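You operate a simulated robot arm through the tools that you are given. There is no shell and no other tool. Be economical: measure what you need, move in short steps, check, and stop when the job is done.

Carry out the task below with a simulated robot arm. There is one attempt and no reset: what you move stays moved.

JOB
Switch on, bring the wet block's echo to the line and store it.
Fine: Probe on the block, then turn the gain knob till the echo meets the yellow line; then press the green button.

The check looks at the end state, three seconds after you hand in, the way a careful person would. Anything else that was tipped, shoved, dropped, spilled or broken makes it a failure.

ROBOT AND FRAMES
A 6-joint arm with a two-finger parallel gripper, fixed in place. Base frame: the origin is at the foot of the arm, x ahead of it, y to its left, z up; the work surface is at about z = 0.92. Readings come in m, rad, newtons and seconds.
With the tool pointing down near the work surface it reaches from about 0.24 to 0.66 m from the base axis. Its first joint turns from -1.152 to 1.152 rad. Payload 2.9 kg.
Tool frame: the origin (TCP) lies between the finger pads and is the grasp point; the fingertips stand 0.03 m ahead of it; z points along the fingers, y is the line along which they close. Largest opening 0.11 m; finger width 0.02, thickness 0.01; the body of the gripper, 0.048 by 0.112 m, starts 0.055 m behind the TCP.
Orientation is that of the tool frame in the base frame, as [roll, pitch, yaw] about the fixed x, y, z axes, in that order (R = Rz(yaw) Ry(pitch) Rx(roll)). With the fingers straight down and closing along the base's y, the tool's x points along the base's -x, its y along +y and its z along -z.

CONTROLS
- The arm moves only by the tool servo_tool. Its argument "increments" is a list of rows, each a list of 3 entries, a list of its own where there are three numbers: the opening, from 0 (shut) to 1 (fully open), then the shift along the base's x, y, z in m, then the turn, a rotation vector about the base's x, y, z in rad. In form: [[grip, [tx, ty, tz], [ax, ay, az]], ...]. A call has 1 to 12 rows; each row shifts and turns the commanded pose from where the row before left it. A row lasts 0.2 s, in which the tool goes at most 0.05 m and 0.15 rad; a call with a longer step from one row to the next is refused whole, and so is a gripper value outside its range. Where a pose cannot be reached the arm comes as near as it can. A force on the tool above 40 N (or 10 N above the force at the start of the call, whichever is more), or a blocked arm, ends the call early, and 0.2 s more pass. The fingers move at their own pace (about 0.108 m/s each) and stop on an object; they squeeze with about 23 N. The grip force told is the motor's: it shows also when the fingers shut on nothing. Time passes only in rows, and 0.2 s behind the last, so rows that do not move let the fingers close. It gives the time, the measured TCP pose, the force on the tool (base axes), the opening and the grip force at its end, in the units of the frame above (readings bear some noise), and new pictures: "views" is both (left out), scene, wrist or none.
- Cameras (640 x 400 px; columns grow to the right, rows downward): "scene" is fixed at [0.0957, 0.4532, 1.3915]; the picture's right is [-0.53, -0.85, 0.00], its down [-0.44, 0.28, -0.86] and it looks along [0.72, -0.46, -0.52] (base axes); focal length 214 px, centre (320, 200). "wrist" rides on the gripper at [-0.036, 0, -0.057] in the tool frame; the picture's right is [0.00, -1.00, 0.00], its down [0.97, 0.00, -0.24] and it looks along [0.24, 0.00, 0.97] (tool axes); focal length 218 px, centre (320, 200).
- measure_at(camera, pixels): for up to 12 pixels [column, row] of the newest picture of that camera ("zoom" is the newest enlarged one), the place [x, y, z] in the base frame of the surface seen there, good to about 0.003 m. It takes no simulated time.
- inspect(camera, box): a new picture of the part [left, top, right, bottom] of that camera's present view, enlarged. It takes no simulated time.
- sign_off(): hands the job in; it is judged then, once.

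Work in short steps. Measure before you move; look again where a grasp or a placing could have gone wrong, and mend it. You have 80 turns and 170 pictures in all, those below and enlarged ones among them. Open the gripper and draw the arm clear of the work before you hand the job in, unless the task says otherwise; then end with one line.

The tools are called after "Call:" as name(argument=value, ...) on one line, values as JSON. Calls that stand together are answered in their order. servo_tool: Moves the arm, as the interface text tells. Its arguments: {"type":"object","properties":{"increments":{"type":"array"},"views":{"type":"string","enum":["both","scene","wrist","none"]}},"required":["increments"]} The other tools are called the same way: measure_at (camera, pixels) gives the place of the surface under pixels of a picture; inspect (camera, box) takes an enlarged picture of a part of a camera's view; sign_off () hands the job in.

At the start:

```text
clock: 0.0
tcp_pos: [0.2879, 0.1335, 1.3214]
tcp_rot: [3.139, 0.001, 3.141]
wrist_force: [-0.3, 0.0, -0.3]
finger_gap: 0.1099
grip_force: 0.1
```

scene: 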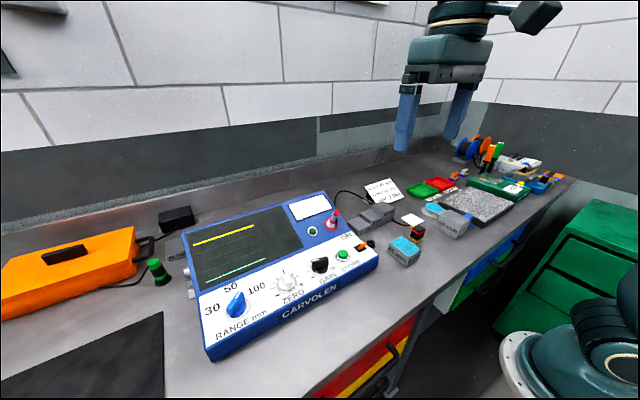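
wrist: 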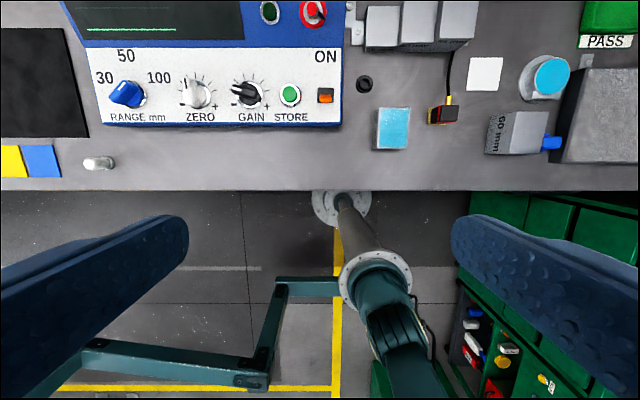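

The scene shows an ultrasonic flaw detector at about (285,270), blocks, and a probe on a cable at about (418,233). I'll take enlarged views before measuring.

Call:
inspect(camera="scene", box=[340, 160, 480, 270])

Call:
inspect(camera="scene", box=[180, 190, 390, 350])

Call:
inspect(camera="wrist", box=[340, 0, 640, 180])

Call:
inspect(camera="wrist", box=[60, 0, 360, 180])

```text
3.64 times, centred on (410, 215) of scene
```

zoom: 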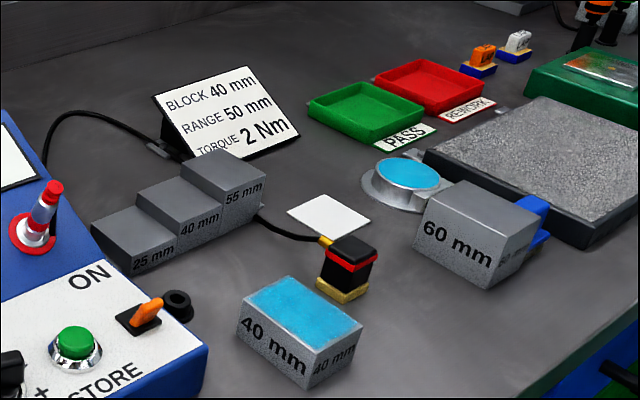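

```text
2.50 times, centred on (285, 270) of scene
```

zoom: 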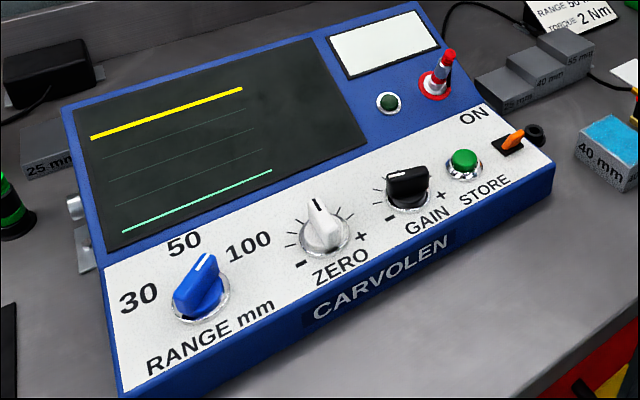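

```text
2.13 times, centred on (490, 90) of wrist
```

zoom: 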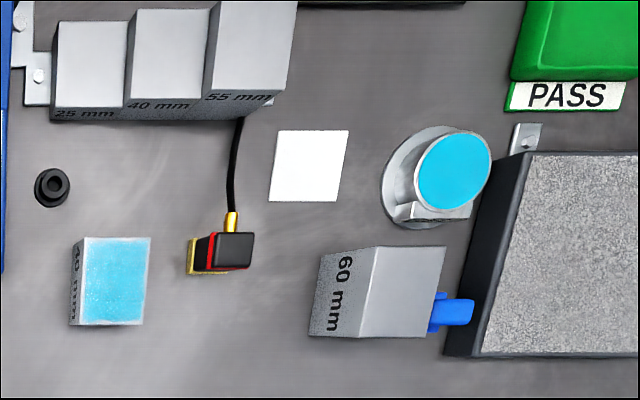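

```text
2.13 times, centred on (210, 90) of wrist
```

zoom: 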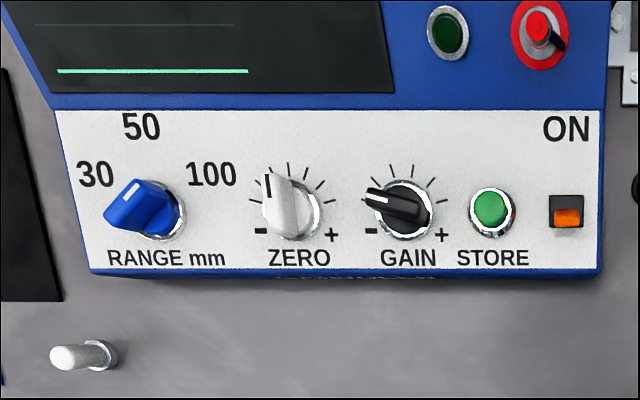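

Power switch is orange with ON on the far side, the gain knob is black, and the store button is green. The wet block is the 40 mm one, and the probe is black with a red band. I'll measure these.

Call:
measure_at(camera="wrist", pixels=[[392, 128], [376, 149], [410, 108], [446, 115], [450, 107], [430, 118], [325, 97], [290, 93], [248, 93], [250, 120], [200, 93], [126, 95]])

Call:
measure_at(camera="scene", pixels=[[418, 227], [414, 240], [404, 245], [361, 245], [342, 254], [320, 264], [286, 283], [236, 304], [367, 240], [364, 247], [300, 305], [215, 345]])

Call:
measure_at(camera="wrist", pixels=[[110, 60], [110, 120], [335, 60], [335, 120], [467, 147], [486, 74], [363, 84], [411, 147], [98, 163], [437, 45], [377, 45], [500, 130]])

```text
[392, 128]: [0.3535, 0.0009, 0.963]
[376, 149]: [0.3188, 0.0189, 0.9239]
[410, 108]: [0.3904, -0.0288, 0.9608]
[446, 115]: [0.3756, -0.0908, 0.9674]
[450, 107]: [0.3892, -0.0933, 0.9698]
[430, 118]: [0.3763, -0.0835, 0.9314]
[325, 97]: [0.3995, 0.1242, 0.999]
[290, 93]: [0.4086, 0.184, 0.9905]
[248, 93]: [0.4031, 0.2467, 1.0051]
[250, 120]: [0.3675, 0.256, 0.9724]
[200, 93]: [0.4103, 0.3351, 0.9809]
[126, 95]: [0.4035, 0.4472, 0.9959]
```

```text
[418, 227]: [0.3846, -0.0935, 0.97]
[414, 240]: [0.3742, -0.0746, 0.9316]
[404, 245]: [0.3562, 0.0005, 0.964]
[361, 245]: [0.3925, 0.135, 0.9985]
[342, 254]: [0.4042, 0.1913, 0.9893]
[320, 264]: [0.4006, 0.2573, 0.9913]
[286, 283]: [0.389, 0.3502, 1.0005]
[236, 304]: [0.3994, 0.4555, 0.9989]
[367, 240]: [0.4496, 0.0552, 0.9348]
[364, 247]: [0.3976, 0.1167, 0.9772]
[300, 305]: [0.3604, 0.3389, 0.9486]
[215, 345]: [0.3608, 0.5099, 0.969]
```

```text
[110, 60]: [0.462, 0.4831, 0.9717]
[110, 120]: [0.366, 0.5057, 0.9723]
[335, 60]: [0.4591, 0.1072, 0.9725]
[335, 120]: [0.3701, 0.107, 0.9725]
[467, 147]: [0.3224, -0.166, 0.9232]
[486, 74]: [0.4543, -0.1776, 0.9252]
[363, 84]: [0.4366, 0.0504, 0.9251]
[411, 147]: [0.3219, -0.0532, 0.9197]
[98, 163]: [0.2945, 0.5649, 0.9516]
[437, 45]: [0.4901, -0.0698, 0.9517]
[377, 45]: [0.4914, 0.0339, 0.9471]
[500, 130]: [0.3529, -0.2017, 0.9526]
```

The panel is flat at z≈0.9725, with the switch near (0.395,0.12), the button near (0.405,0.188) and the gain knob near (0.40,0.25). I'll move above the panel for a close look.

Call:
servo_tool(increments=[[1, [0.02, 0.01, -0.03], [0, 0, 0]], [1, [0.02, 0.01, -0.035], [0, 0, 0]], [1, [0.02, 0.01, -0.035], [0, 0, 0]], [1, [0.02, 0.01, -0.035], [0, 0, 0]], [1, [0.01, 0.01, -0.035], [0, 0, 0]]], views="wrist")

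```text
clock: 1.2
tcp_pos: [0.3762, 0.1827, 1.1522]
tcp_rot: [3.14, 0.0, -3.138]
wrist_force: [0.4, 0.3, -0.6]
finger_gap: 0.1097
grip_force: 0.1
```

wrist: 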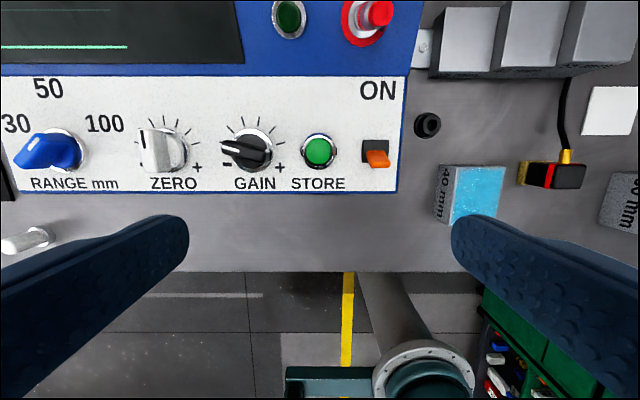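

Call:
inspect(camera="wrist", box=[200, 70, 420, 200])

Call:
inspect(camera="wrist", box=[0, 70, 200, 200])

Call:
inspect(camera="wrist", box=[420, 70, 640, 230])

Call:
measure_at(camera="wrist", pixels=[[376, 161], [385, 161], [376, 145], [318, 151], [235, 150], [255, 155], [248, 165], [268, 140], [541, 175], [569, 177], [455, 190], [490, 185]])

```text
2.91 times, centred on (310, 135) of wrist
```

zoom: 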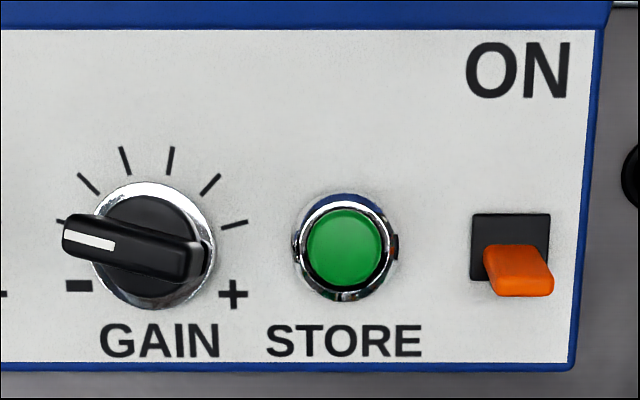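

```text
3.08 times, centred on (100, 135) of wrist
```

zoom: 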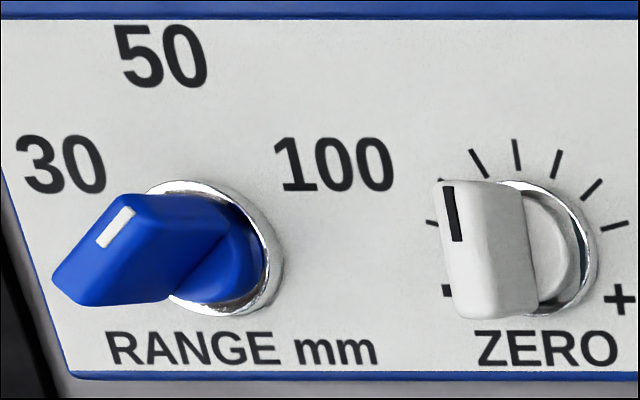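

```text
2.50 times, centred on (530, 150) of wrist
```

zoom: 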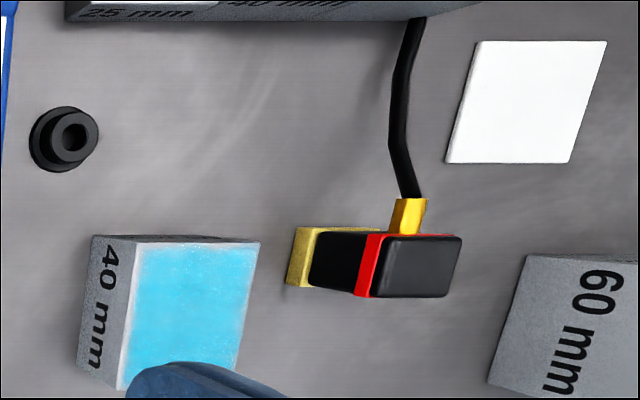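

```text
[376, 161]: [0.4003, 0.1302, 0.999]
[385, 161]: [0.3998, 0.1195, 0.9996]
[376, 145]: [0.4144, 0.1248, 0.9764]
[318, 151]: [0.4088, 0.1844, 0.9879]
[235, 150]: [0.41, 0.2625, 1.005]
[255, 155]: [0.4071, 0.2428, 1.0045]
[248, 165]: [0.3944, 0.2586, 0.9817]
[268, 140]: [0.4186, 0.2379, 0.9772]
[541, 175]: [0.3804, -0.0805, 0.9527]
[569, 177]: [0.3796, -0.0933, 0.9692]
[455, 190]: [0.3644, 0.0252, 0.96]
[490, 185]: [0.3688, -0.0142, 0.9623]
```

The switch lever tip is at about (0.400,0.125,0.999), leaning toward the operator with its pivot near x=0.412. I'll shut the fingers and come down just in front of it.

Call:
servo_tool(increments=[[0, [-0.008, -0.025, -0.03], [0, 0, 0]], [0, [-0.008, -0.025, -0.03], [0, 0, 0]], [0, [0, -0.008, -0.03], [0, 0, 0]], [0, [0, 0, -0.025], [0, 0, 0]], [0, [0, 0, -0.017], [0, 0, 0]], [0, [0, 0, 0], [0, 0, 0]]], views="both")

```text
clock: 2.6
tcp_pos: [0.3636, 0.1264, 1.0197]
tcp_rot: [3.137, -0.001, 3.141]
wrist_force: [-0.1, 0.0, 0.2]
finger_gap: 0.0
grip_force: 23.0
```

scene: 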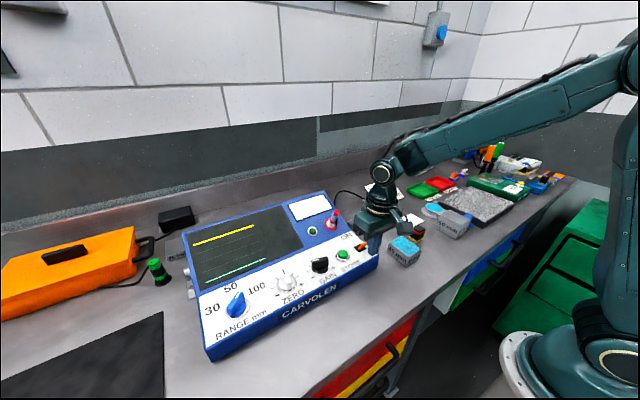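
wrist: 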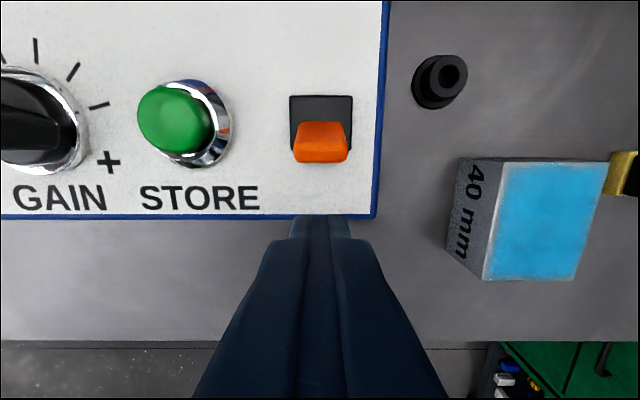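

The fingertips are lined up with the lever at (320,145). I'll push slowly toward ON.

Call:
servo_tool(increments=[[0, [0.01, 0, 0], [0, 0, 0]], [0, [0.01, 0, 0], [0, 0, 0]], [0, [0.01, 0, 0], [0, 0, 0]], [0, [0.008, 0, 0], [0, 0, 0]], [0, [0.008, 0, 0], [0, 0, 0]], [0, [0.004, 0, 0], [0, 0, 0]], [0, [-0.02, 0, 0], [0, 0, 0]]], views="both")

```text
clock: 4.0
tcp_pos: [0.4031, 0.1256, 1.0202]
tcp_rot: [-3.139, -0.019, -3.134]
wrist_force: [-9.2, -0.4, 8.4]
finger_gap: 0.0001
grip_force: 23.2
stopped in row 6: the force on the tool passed its limit (the readings are from after the stop); the commanded pose is now the measured one
```

scene: 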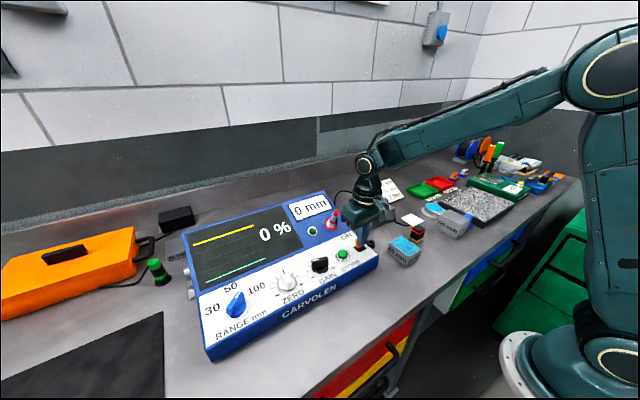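
wrist: 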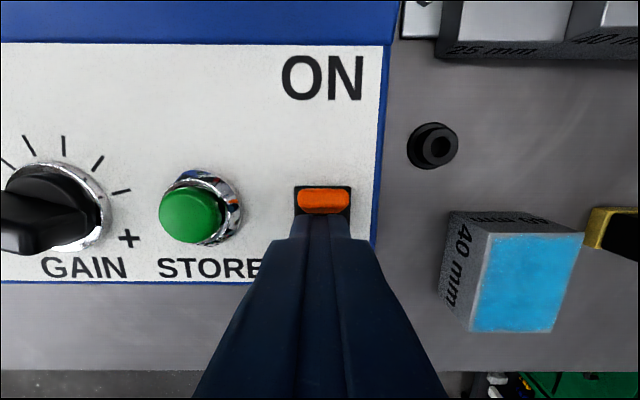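

The power is on: the displays read "0 %" and "0 mm". I'll back off, level the tool, rise, and move over the probe at about (0.378,-0.088) with the fingers part open.

Call:
servo_tool(increments=[[0, [-0.02, 0, 0.005], [0, -0.019, -0.007]], [0, [-0.015, 0, 0.03], [0, 0, 0]], [0, [0, -0.03, 0.04], [0, 0, 0]], [0.6, [0, -0.045, 0.015], [0, 0, 0]], [0.6, [0, -0.045, 0], [0, 0, 0]], [0.6, [0, -0.045, 0], [0, 0, 0]], [0.6, [0.01, -0.045, 0], [0, 0, 0]]], views="both")

```text
clock: 5.6
tcp_pos: [0.3803, -0.0827, 1.1112]
tcp_rot: [-3.139, 0.001, 3.14]
wrist_force: [0.7, 0.2, 0.5]
finger_gap: 0.0658
grip_force: 0.1
```

scene: 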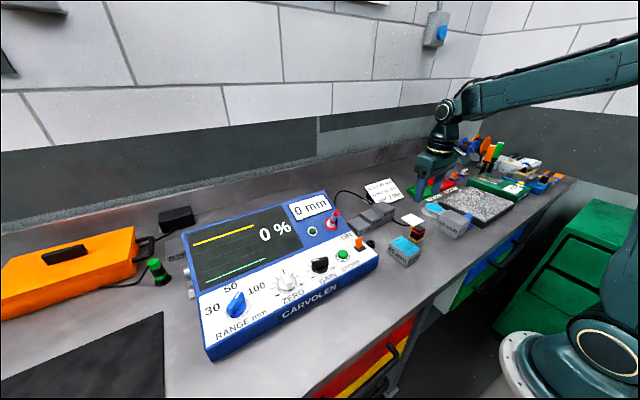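
wrist: 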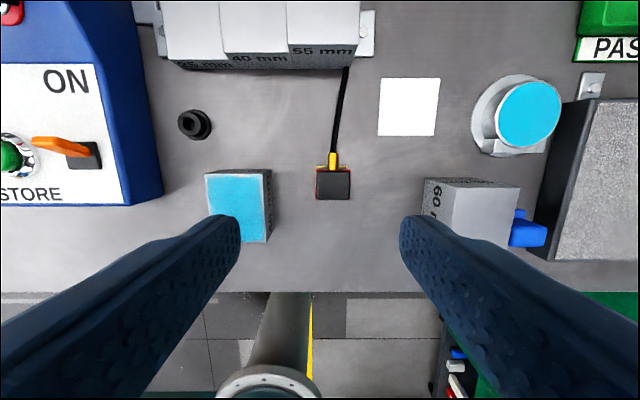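

The probe is upright below the tool at (333,185), with its cable leaving toward +x. I'll measure its top and the block's top corners.

Call:
measure_at(camera="wrist", pixels=[[333, 184], [319, 184], [347, 184], [333, 172], [333, 197], [333, 155], [208, 176], [262, 176], [268, 238], [245, 240], [235, 200], [272, 200]])

Call:
inspect(camera="wrist", box=[180, 100, 460, 275])

```text
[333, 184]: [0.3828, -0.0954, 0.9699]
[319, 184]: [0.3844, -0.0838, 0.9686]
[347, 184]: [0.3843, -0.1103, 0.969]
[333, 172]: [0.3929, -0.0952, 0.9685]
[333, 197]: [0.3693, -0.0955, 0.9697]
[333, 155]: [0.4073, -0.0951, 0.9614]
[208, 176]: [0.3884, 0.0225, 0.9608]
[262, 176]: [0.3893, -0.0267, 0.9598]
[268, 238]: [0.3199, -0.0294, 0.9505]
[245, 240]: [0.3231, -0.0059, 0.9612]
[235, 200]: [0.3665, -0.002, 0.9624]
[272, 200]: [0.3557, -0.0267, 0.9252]
```

```text
2.29 times, centred on (320, 188) of wrist
```

zoom: 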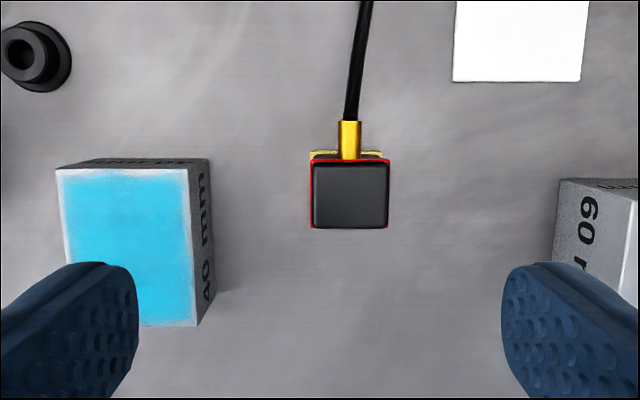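

The probe centre is about (0.381,-0.097) with its top at z 0.970. The block top centre is about (0.355,-0.002) at z 0.962. I'll descend around the probe.

Call:
servo_tool(increments=[[0.6, [0.001, -0.0143, -0.03], [0, 0, 0]], [0.6, [0, 0, -0.04], [0, 0, 0]], [0.6, [0, 0, -0.035], [0, 0, 0]], [0.6, [0, 0, -0.03], [0, 0, 0]], [0.6, [0, 0, -0.018], [0, 0, 0]], [0.6, [0, 0, 0], [0, 0, 0]]], views="wrist")

```text
clock: 7.0
tcp_pos: [0.3798, -0.0972, 0.9562]
tcp_rot: [-3.142, 0.004, 3.139]
wrist_force: [0.5, -0.1, 0.6]
finger_gap: 0.066
grip_force: 0.1
```

wrist: 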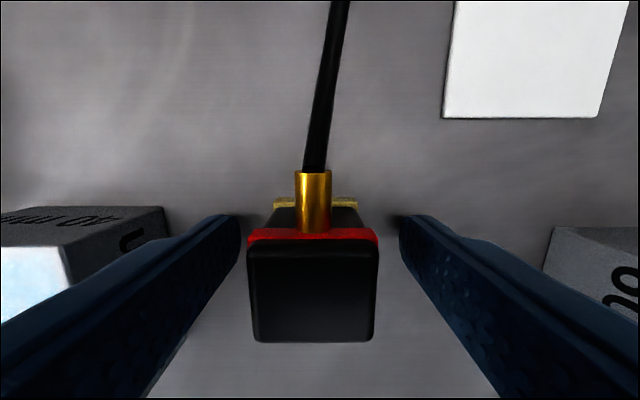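

The probe sits centred between the fingers, at columns 248–378. I'll close and lift a little.

Call:
servo_tool(increments=[[0.15, [0, 0, 0], [0, 0, 0]], [0.15, [0, 0, 0], [0, 0, 0]], [0.1, [0, 0, 0], [0, 0, 0]], [0.1, [0, 0, 0.02], [0, 0, 0]], [0.1, [0, 0, 0.04], [0, 0, 0]]], views="both")

```text
clock: 8.2
tcp_pos: [0.3797, -0.0969, 1.0167]
tcp_rot: [-3.141, 0.002, 3.139]
wrist_force: [0.1, -0.1, 0.0]
finger_gap: 0.011
grip_force: 0.0
```

scene: 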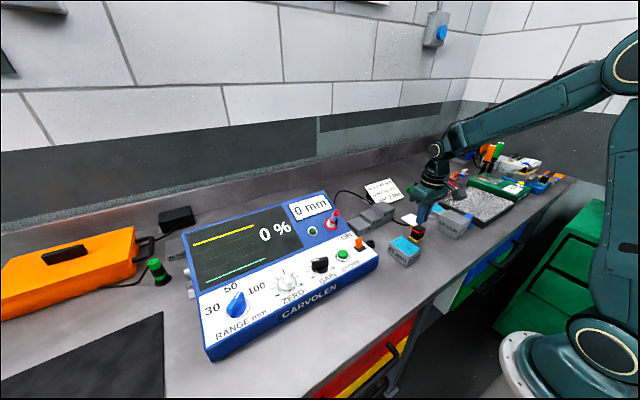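
wrist: 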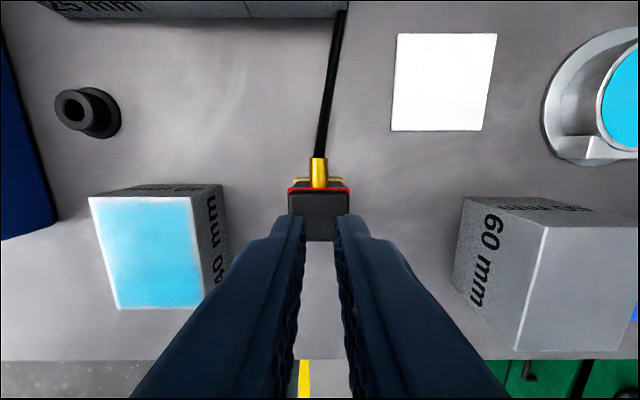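

The gap closed to 0.011, so the probe slipped out. It still stands at (319,205). I'll check where it is now and retry with a full squeeze.

Call:
measure_at(camera="wrist", pixels=[[319, 205], [292, 205], [346, 205], [319, 196], [318, 172], [150, 250]])

Call:
inspect(camera="scene", box=[370, 190, 470, 270])

```text
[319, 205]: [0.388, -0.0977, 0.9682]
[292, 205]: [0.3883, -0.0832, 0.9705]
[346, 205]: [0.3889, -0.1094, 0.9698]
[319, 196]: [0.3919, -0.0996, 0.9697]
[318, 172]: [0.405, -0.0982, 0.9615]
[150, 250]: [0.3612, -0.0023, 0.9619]
```

```text
5.00 times, centred on (420, 230) of scene
```

zoom: 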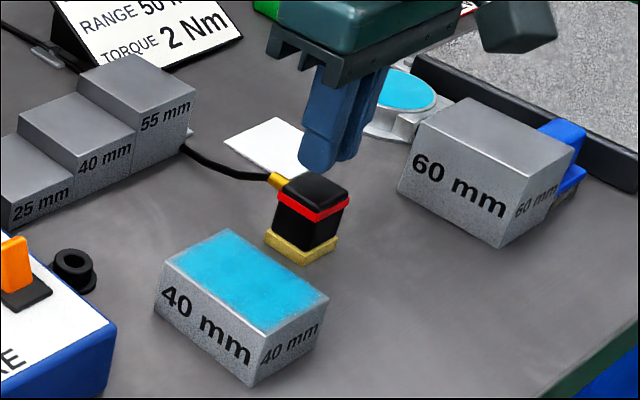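

The probe is upright and unmoved, so I'll open, descend slightly lower and squeeze fully.

Call:
servo_tool(increments=[[0.6, [0.001, 0, 0], [0, 0, 0]], [0.6, [0, 0, 0], [0, 0, 0]], [0.6, [0, 0, -0.03], [0, 0, 0]], [0.6, [0, 0, -0.031], [0, 0, 0]], [0.6, [0, 0, 0], [0, 0, 0]], [0, [0, 0, 0], [0, 0, 0]], [0, [0, 0, 0], [0, 0, 0]], [0, [0, 0, 0], [0, 0, 0]]], views="both")

```text
clock: 10.0
tcp_pos: [0.3802, -0.0972, 0.9547]
tcp_rot: [-3.141, 0.0, 3.139]
wrist_force: [-0.7, -1.4, 0.0]
finger_gap: 0.0335
grip_force: 22.7
```

scene: 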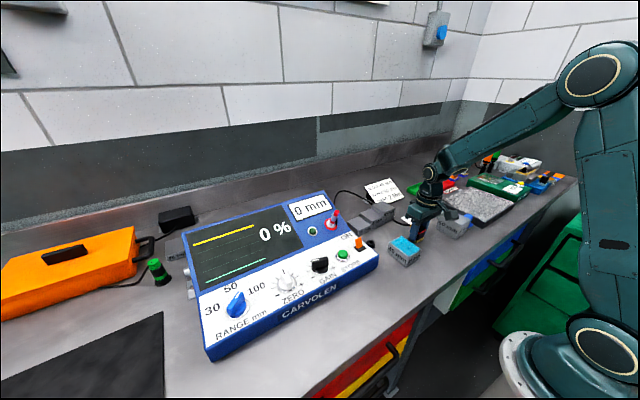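
wrist: 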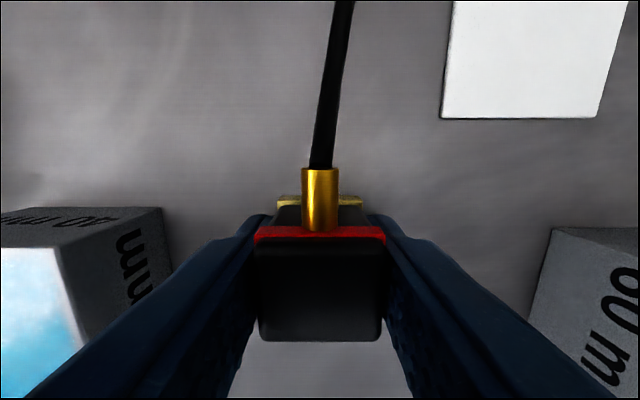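

It's held at a gap of 0.0335 with 22.7 N. I'll lift it 0.06.

Call:
servo_tool(increments=[[0, [0, 0, 0.01], [0, 0, 0]], [0, [0, 0, 0.02], [0, 0, 0]], [0, [0, 0, 0.03], [0, 0, 0]]], views="wrist")

```text
clock: 10.8
tcp_pos: [0.3806, -0.0987, 1.0151]
tcp_rot: [-3.14, 0.001, 3.139]
wrist_force: [-0.3, -0.3, -1.9]
finger_gap: 0.0334
grip_force: 22.8
```

wrist: 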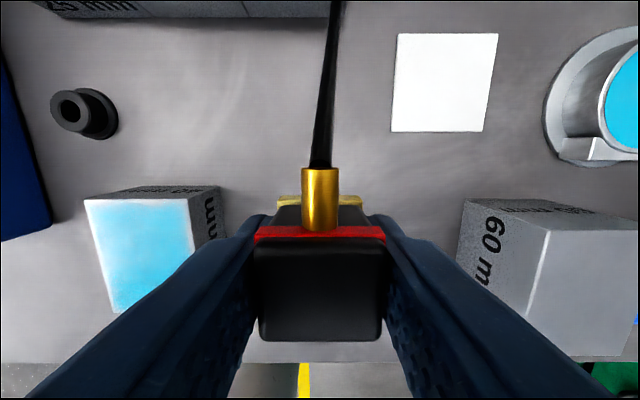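

The probe came up with the gripper. I'll carry it over the block centre at about (0.357,-0.003) and lower to just above contact (contact at TCP z ≈ 0.994).

Call:
servo_tool(increments=[[0, [-0.006, 0.024, 0.005], [0, 0, 0]], [0, [-0.006, 0.024, 0], [0, 0, 0]], [0, [-0.006, 0.024, 0], [0, 0, 0]], [0, [-0.006, 0.0235, 0], [0, 0, 0]], [0, [0, 0, -0.01], [0, 0, 0]], [0, [0, 0, -0.007], [0, 0, 0]], [0, [0, 0, 0], [0, 0, 0]]], views="both")

Call:
inspect(camera="scene", box=[340, 190, 440, 270])

```text
clock: 12.4
tcp_pos: [0.3574, -0.0036, 1.0027]
tcp_rot: [-3.142, 0.002, 3.141]
wrist_force: [-0.3, 0.2, -2.1]
finger_gap: 0.0332
grip_force: 23.1
```

scene: 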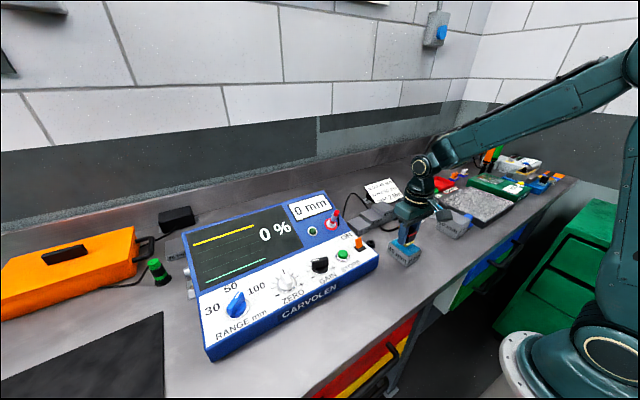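
wrist: 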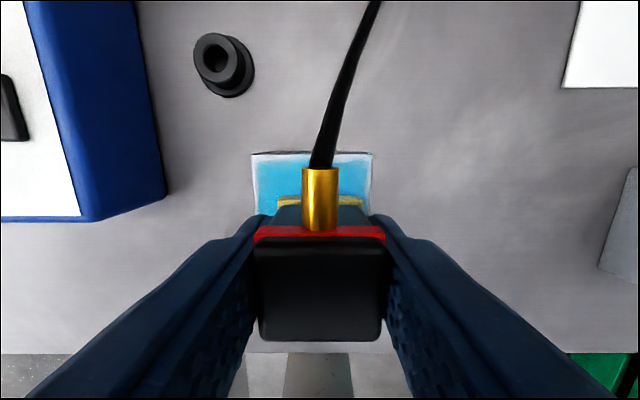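

```text
5.00 times, centred on (390, 230) of scene
```

zoom: 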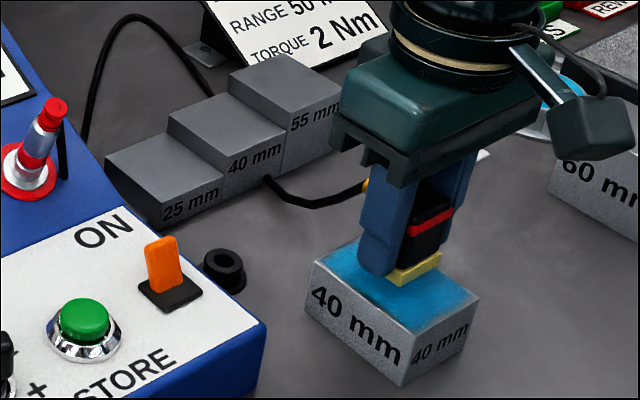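

The probe is above the block, so I'll creep down to contact.

Call:
servo_tool(increments=[[0, [0, 0, -0.004], [0, 0, 0]], [0, [0, 0, -0.002], [0, 0, 0]], [0, [0, 0, -0.002], [0, 0, 0]], [0, [0, 0, 0], [0, 0, 0]]], views="scene")

```text
clock: 13.4
tcp_pos: [0.357, -0.0023, 0.9954]
tcp_rot: [-3.14, 0.001, 3.14]
wrist_force: [-0.3, -0.6, -0.9]
finger_gap: 0.0334
grip_force: 23.3
```

scene: 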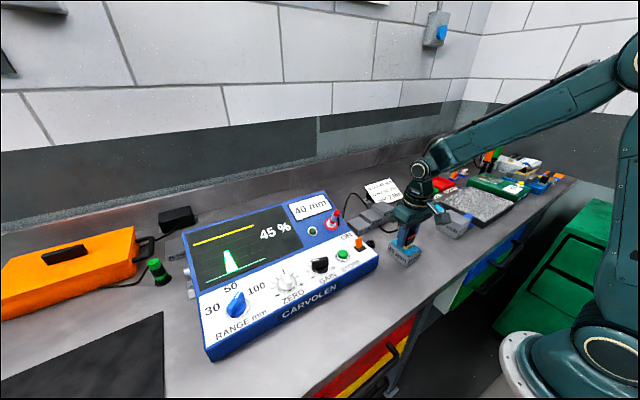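

The display reads 45 % and 40 mm, so contact is made. I'll settle it 1 mm more, then release gently and withdraw straight up.

Call:
servo_tool(increments=[[0, [0, 0, -0.001], [0, 0, 0]], [0, [0, 0, 0], [0, 0, 0]], [0.45, [0, 0, 0], [0, 0, 0]], [0.6, [0, 0, 0], [0, 0, 0]], [0.6, [0, 0, 0], [0, 0, 0]], [0.6, [0, 0, 0.02], [0, 0, 0]], [0.6, [0, 0, 0.04], [0, 0, 0]], [0.6, [0, 0, 0.04], [0, 0, 0]]], views="both")

Call:
inspect(camera="scene", box=[340, 190, 440, 270])

Call:
inspect(camera="scene", box=[180, 190, 390, 350])

```text
clock: 15.2
tcp_pos: [0.3571, -0.0023, 1.0939]
tcp_rot: [-3.14, 0.003, 3.14]
wrist_force: [-0.2, 0.2, 0.8]
finger_gap: 0.0661
grip_force: 0.1
```

scene: 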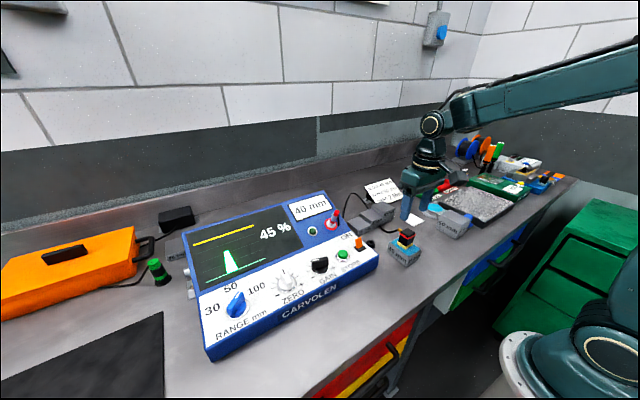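
wrist: 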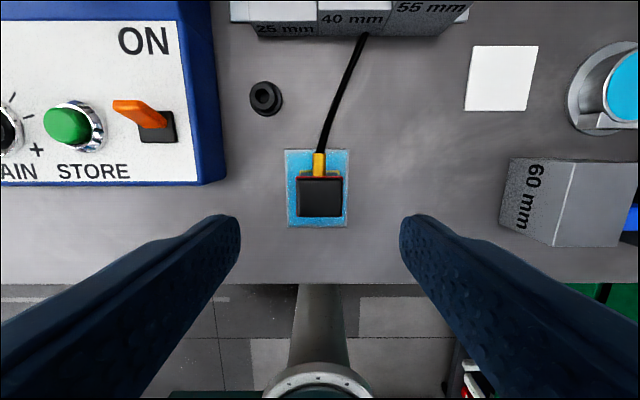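

```text
5.00 times, centred on (390, 230) of scene
```

zoom: 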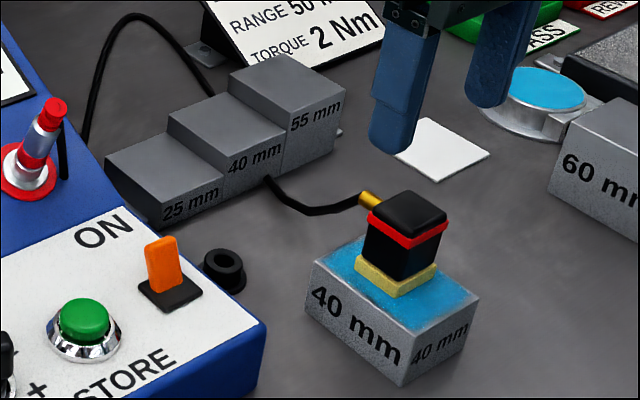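

```text
2.50 times, centred on (285, 270) of scene
```

zoom: 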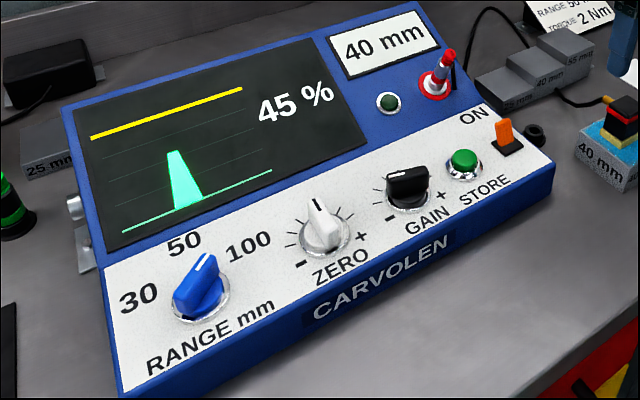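

The probe stands well on the block at 45 % and 40 mm. Next I'll move the camera above the gain and range knobs for accurate geometry.

Call:
servo_tool(increments=[[0.6, [0, 0.03, 0.02], [0, 0, 0]], [0.6, [0, 0.045, 0.01], [0, 0, 0]], [0.6, [0.003, 0.045, 0], [0, 0, 0]], [0.6, [0.005, 0.045, 0], [0, 0, 0]], [0.6, [0.005, 0.045, 0], [0, 0, 0]], [0.6, [0.005, 0.045, 0], [0, 0, 0]], [0.6, [0, 0, 0], [0, 0, 0]]], views="wrist")

Call:
inspect(camera="wrist", box=[220, 80, 420, 205])

Call:
inspect(camera="wrist", box=[0, 50, 220, 200])

```text
clock: 16.8
tcp_pos: [0.376, 0.2535, 1.1234]
tcp_rot: [-3.14, 0.002, 3.141]
wrist_force: [0.2, -0.3, -0.7]
finger_gap: 0.0659
grip_force: 0.0
```

wrist: 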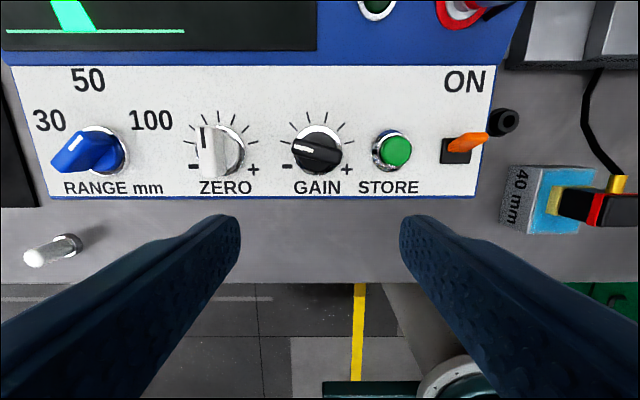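

```text
3.20 times, centred on (320, 142) of wrist
```

zoom: 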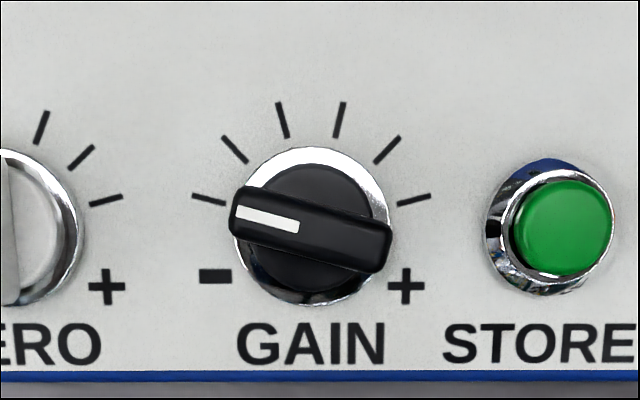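

```text
2.67 times, centred on (110, 125) of wrist
```

zoom: 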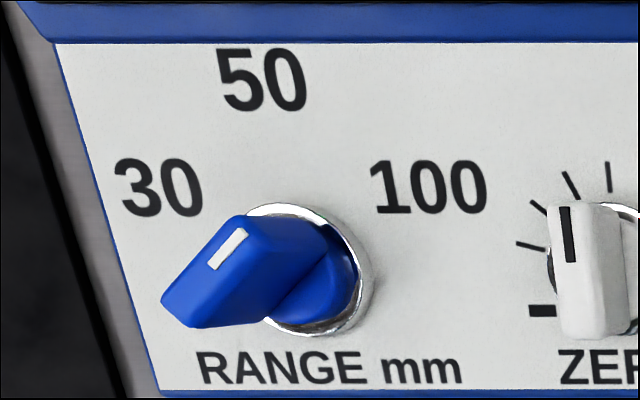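

Gain's bar centre is near pixel (317,152), with the pointer at about 16° above image-left (first tick). I'll measure the bar.

Call:
measure_at(camera="wrist", pixels=[[317, 152], [297, 145], [337, 159], [294, 149], [341, 160], [319, 147], [315, 157], [318, 133], [319, 170], [392, 150], [393, 140], [400, 150]])

```text
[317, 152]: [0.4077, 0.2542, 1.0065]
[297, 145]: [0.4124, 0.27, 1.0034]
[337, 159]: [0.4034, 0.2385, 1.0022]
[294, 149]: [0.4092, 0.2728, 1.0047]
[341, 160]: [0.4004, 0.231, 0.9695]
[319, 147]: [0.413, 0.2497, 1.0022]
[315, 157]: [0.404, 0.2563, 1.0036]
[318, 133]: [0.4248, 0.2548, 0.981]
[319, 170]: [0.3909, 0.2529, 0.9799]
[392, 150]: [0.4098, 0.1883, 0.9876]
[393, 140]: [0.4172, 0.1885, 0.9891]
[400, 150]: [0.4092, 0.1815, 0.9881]
```

The gain axis is at about (0.408,0.2545), with its top at 1.005 and the bar about 0.013 thick. I'll move over it and turn the tool +1.29 rad so the fingers close across the bar.

Call:
servo_tool(increments=[[0.5, [0.016, 0.0005, 0], [0, 0, 0.129]], [0.5, [0.016, 0.0005, 0], [0, 0, 0.129]], [0.5, [0, 0, 0], [0, 0, 0.129]], [0.5, [0, 0, 0], [0, 0, 0.129]], [0.5, [0, 0, 0], [0, 0, 0.129]], [0.5, [0, 0, 0], [0, 0, 0.129]], [0.5, [0, 0, 0], [0, 0, 0.129]], [0.5, [0, 0, 0], [0, 0, 0.129]], [0.5, [0, 0, -0.02], [0, 0, 0.129]], [0.5, [0, 0, -0.03], [0, 0, 0.129]], [0.5, [0, 0, 0], [0, 0, 0]]], views="wrist")

```text
clock: 19.2
tcp_pos: [0.4074, 0.2526, 1.0734]
tcp_rot: [3.141, 0.002, -1.851]
wrist_force: [-0.4, -1.1, 0.3]
finger_gap: 0.055
grip_force: 0.0
```

wrist: 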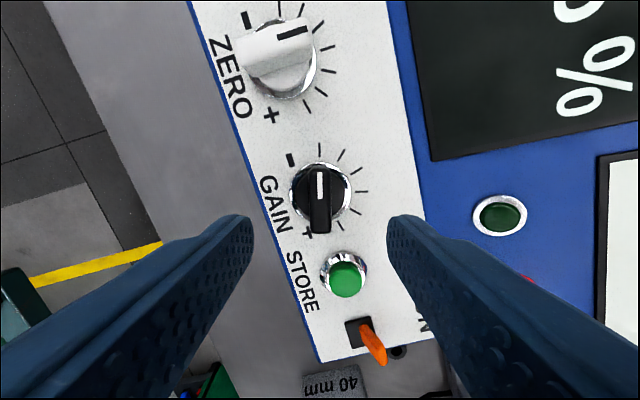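

The bar at (319,200) is vertical in the image, aligned with the fingers. I'll descend to TCP z≈1.016.

Call:
servo_tool(increments=[[0.5, [0.0005, 0.0015, -0.025], [0, 0, 0]], [0.5, [0, 0, -0.02], [0, 0, 0]], [0.5, [0, 0, -0.012], [0, 0, 0]], [0.5, [0, 0, 0], [0, 0, 0]]], views="both")

```text
clock: 20.2
tcp_pos: [0.4077, 0.2545, 1.0172]
tcp_rot: [3.141, 0.002, -1.855]
wrist_force: [-0.4, -0.2, -0.5]
finger_gap: 0.0551
grip_force: 0.0
```

scene: 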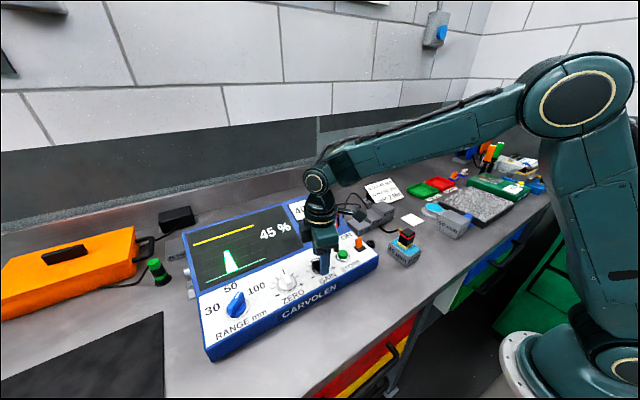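
wrist: 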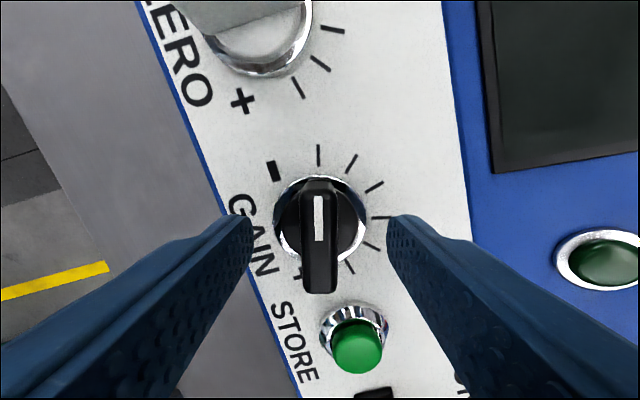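

The bar is centred between the fingers, so I'll close and turn clockwise a first 0.2 rad to see the response.

Call:
servo_tool(increments=[[0, [0, 0, 0], [0, 0, 0]], [0, [0, 0, 0], [0, 0, 0]], [0, [0, 0, 0], [0, 0, 0]], [0, [0, 0, 0], [0, 0, -0.1]], [0, [0, 0, 0], [0, 0, -0.1]], [0, [0, 0, 0], [0, 0, 0]]], views="both")

```text
clock: 21.6
tcp_pos: [0.4068, 0.2548, 1.0177]
tcp_rot: [3.141, 0.003, -2.053]
wrist_force: [-7.2, 5.2, -1.9]
finger_gap: 0.0139
grip_force: 44.8
```

scene: 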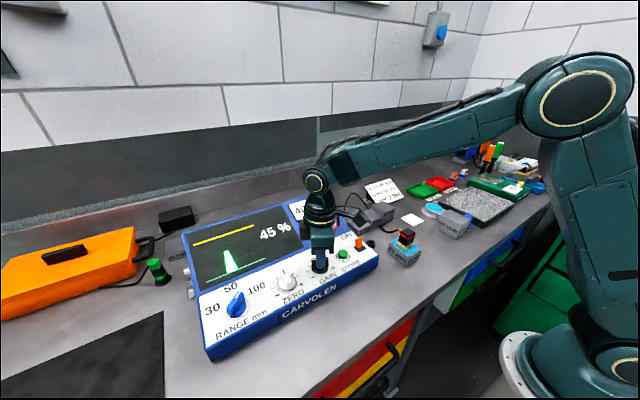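
wrist: 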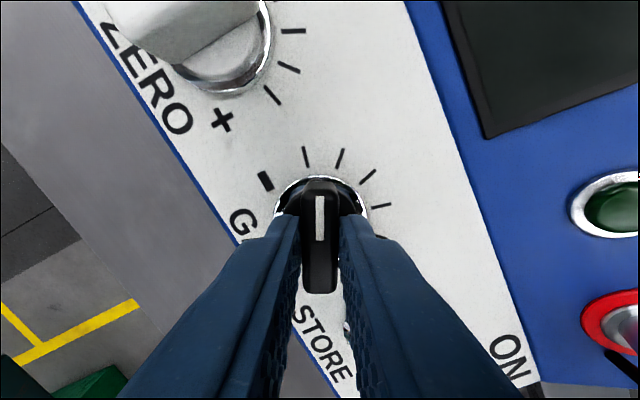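

The knob appears to have turned with the tool, since the first tick is now at (305,155). I'll read the screen enlarged.

Call:
inspect(camera="scene", box=[180, 190, 350, 300])

Call:
inspect(camera="wrist", box=[240, 140, 400, 310])

```text
3.64 times, centred on (265, 245) of scene
```

zoom: 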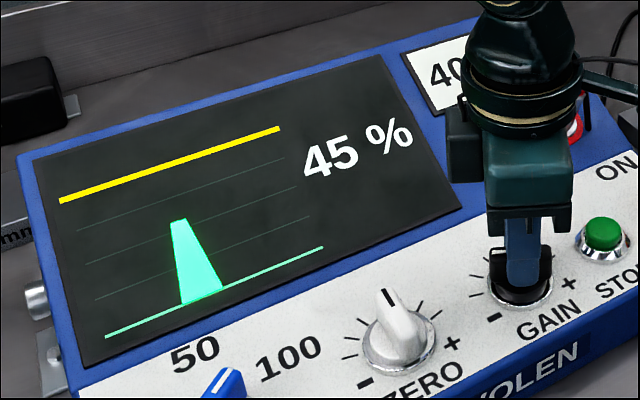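

```text
2.35 times, centred on (320, 225) of wrist
```

zoom: 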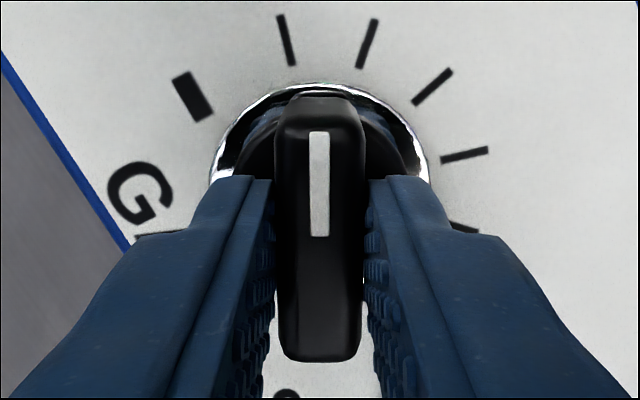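

The knob turned about 11° but the reading is still 45 %. I'll turn another 0.15 rad and watch.

Call:
servo_tool(increments=[[0, [0, 0, 0], [0, 0, -0.075]], [0, [0, 0, 0], [0, 0, -0.075]], [0, [0, 0, 0], [0, 0, 0]]], views="scene")

Call:
inspect(camera="wrist", box=[240, 140, 400, 310])

```text
clock: 22.4
tcp_pos: [0.4073, 0.2539, 1.0178]
tcp_rot: [-3.14, 0.0, -2.203]
wrist_force: [-13.6, 2.1, -6.3]
finger_gap: 0.0136
grip_force: 44.6
```

scene: 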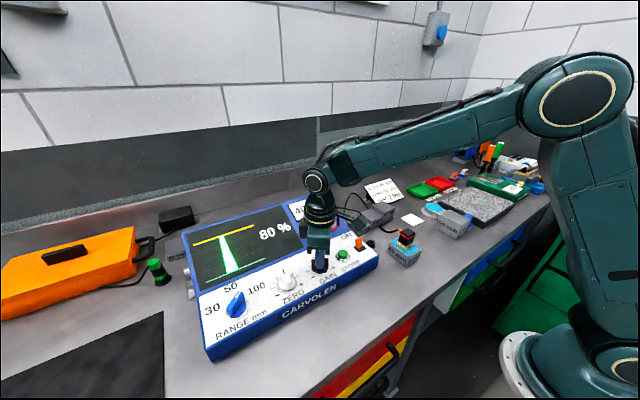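

```text
2.35 times, centred on (320, 225) of wrist
```

zoom: 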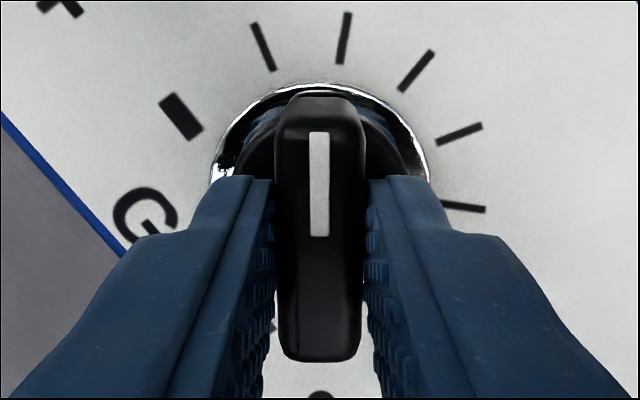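

The reading jumped to 80 %, so the knob has detents. I'll check the peak against the yellow line.

Call:
inspect(camera="scene", box=[180, 190, 350, 300])

```text
3.64 times, centred on (265, 245) of scene
```

zoom: 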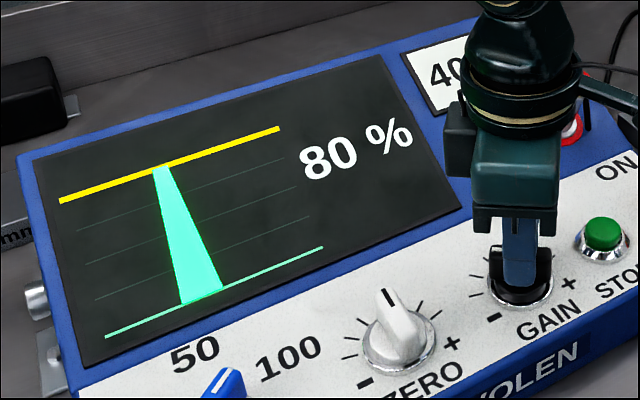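

The echo meets the line exactly, so I'll release the knob and see whether it holds.

Call:
servo_tool(increments=[[0.3, [0, 0, 0], [0, 0, 0]], [0.5, [0, 0, 0], [0, 0, 0]], [0.5, [0, 0, 0], [0, 0, 0]]], views="both")

Call:
inspect(camera="scene", box=[180, 190, 350, 300])

Call:
inspect(camera="wrist", box=[240, 140, 400, 310])

```text
clock: 23.2
tcp_pos: [0.4086, 0.2547, 1.0183]
tcp_rot: [-3.14, 0.002, -2.203]
wrist_force: [-0.5, -1.1, -0.1]
finger_gap: 0.0548
grip_force: 0.0
```

scene: 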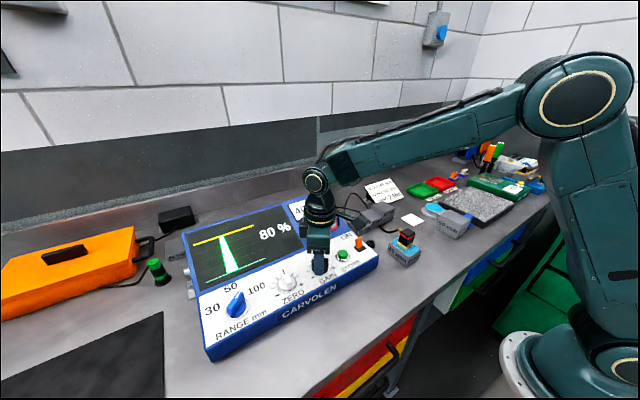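
wrist: 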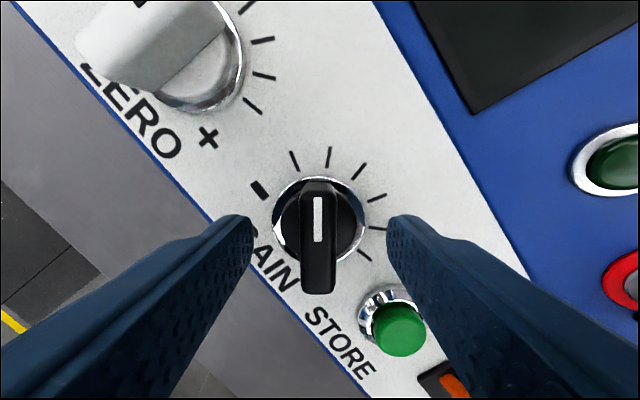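

```text
3.64 times, centred on (265, 245) of scene
```

zoom: 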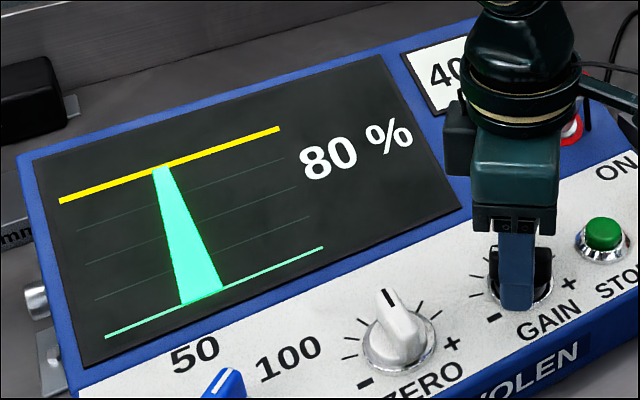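

```text
2.35 times, centred on (320, 225) of wrist
```

zoom: 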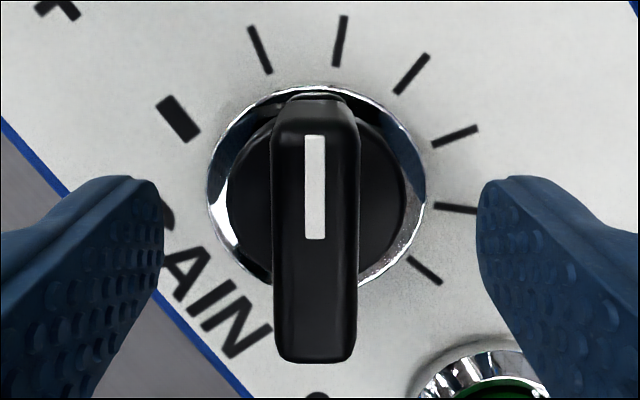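

The reading holds at 80 % with the knob free. I'll rise, shut the fingers and move above the store button at about (0.4095,0.186).

Call:
servo_tool(increments=[[0.5, [0, 0, 0.03], [0, 0, 0]], [0.3, [0, 0, 0.03], [0, 0, 0]], [0, [0, -0.034, 0], [0, 0, 0]], [0, [0.001, -0.0345, 0], [0, 0, 0]], [0, [0, 0, -0.02], [0, 0, 0]], [0, [0, 0, -0.01], [0, 0, 0]], [0, [0, 0, 0], [0, 0, 0]]], views="both")

Call:
inspect(camera="scene", box=[290, 200, 390, 290])

```text
clock: 24.8
tcp_pos: [0.4083, 0.1886, 1.0474]
tcp_rot: [-3.14, 0.002, -2.2]
wrist_force: [0.1, -0.4, 0.1]
finger_gap: 0.0
grip_force: 22.4
```

scene: 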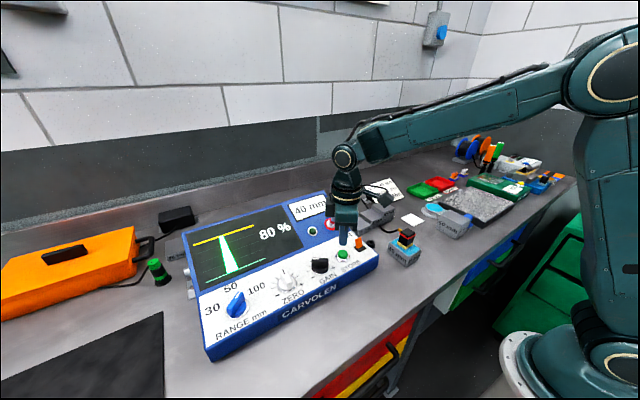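
wrist: 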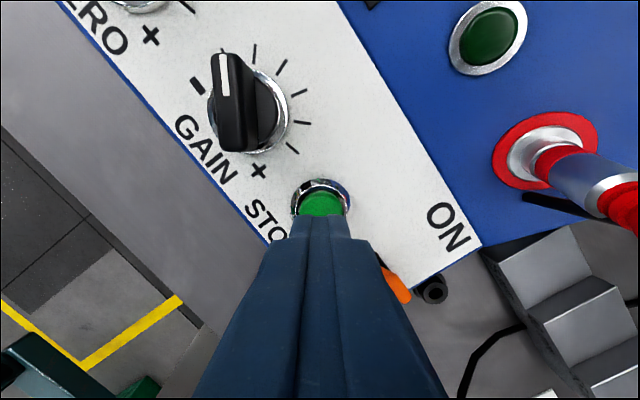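

```text
4.44 times, centred on (340, 245) of scene
```

zoom: 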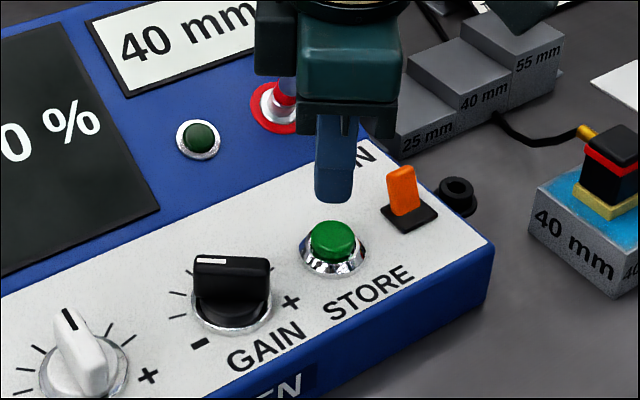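

The tips are just above the button. I'll check the height of the red post near the gripper before pressing.

Call:
measure_at(camera="wrist", pixels=[[545, 155], [590, 180], [625, 205], [322, 203]])

```text
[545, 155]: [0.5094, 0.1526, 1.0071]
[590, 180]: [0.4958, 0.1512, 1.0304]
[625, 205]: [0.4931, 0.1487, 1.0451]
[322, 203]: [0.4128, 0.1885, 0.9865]
```

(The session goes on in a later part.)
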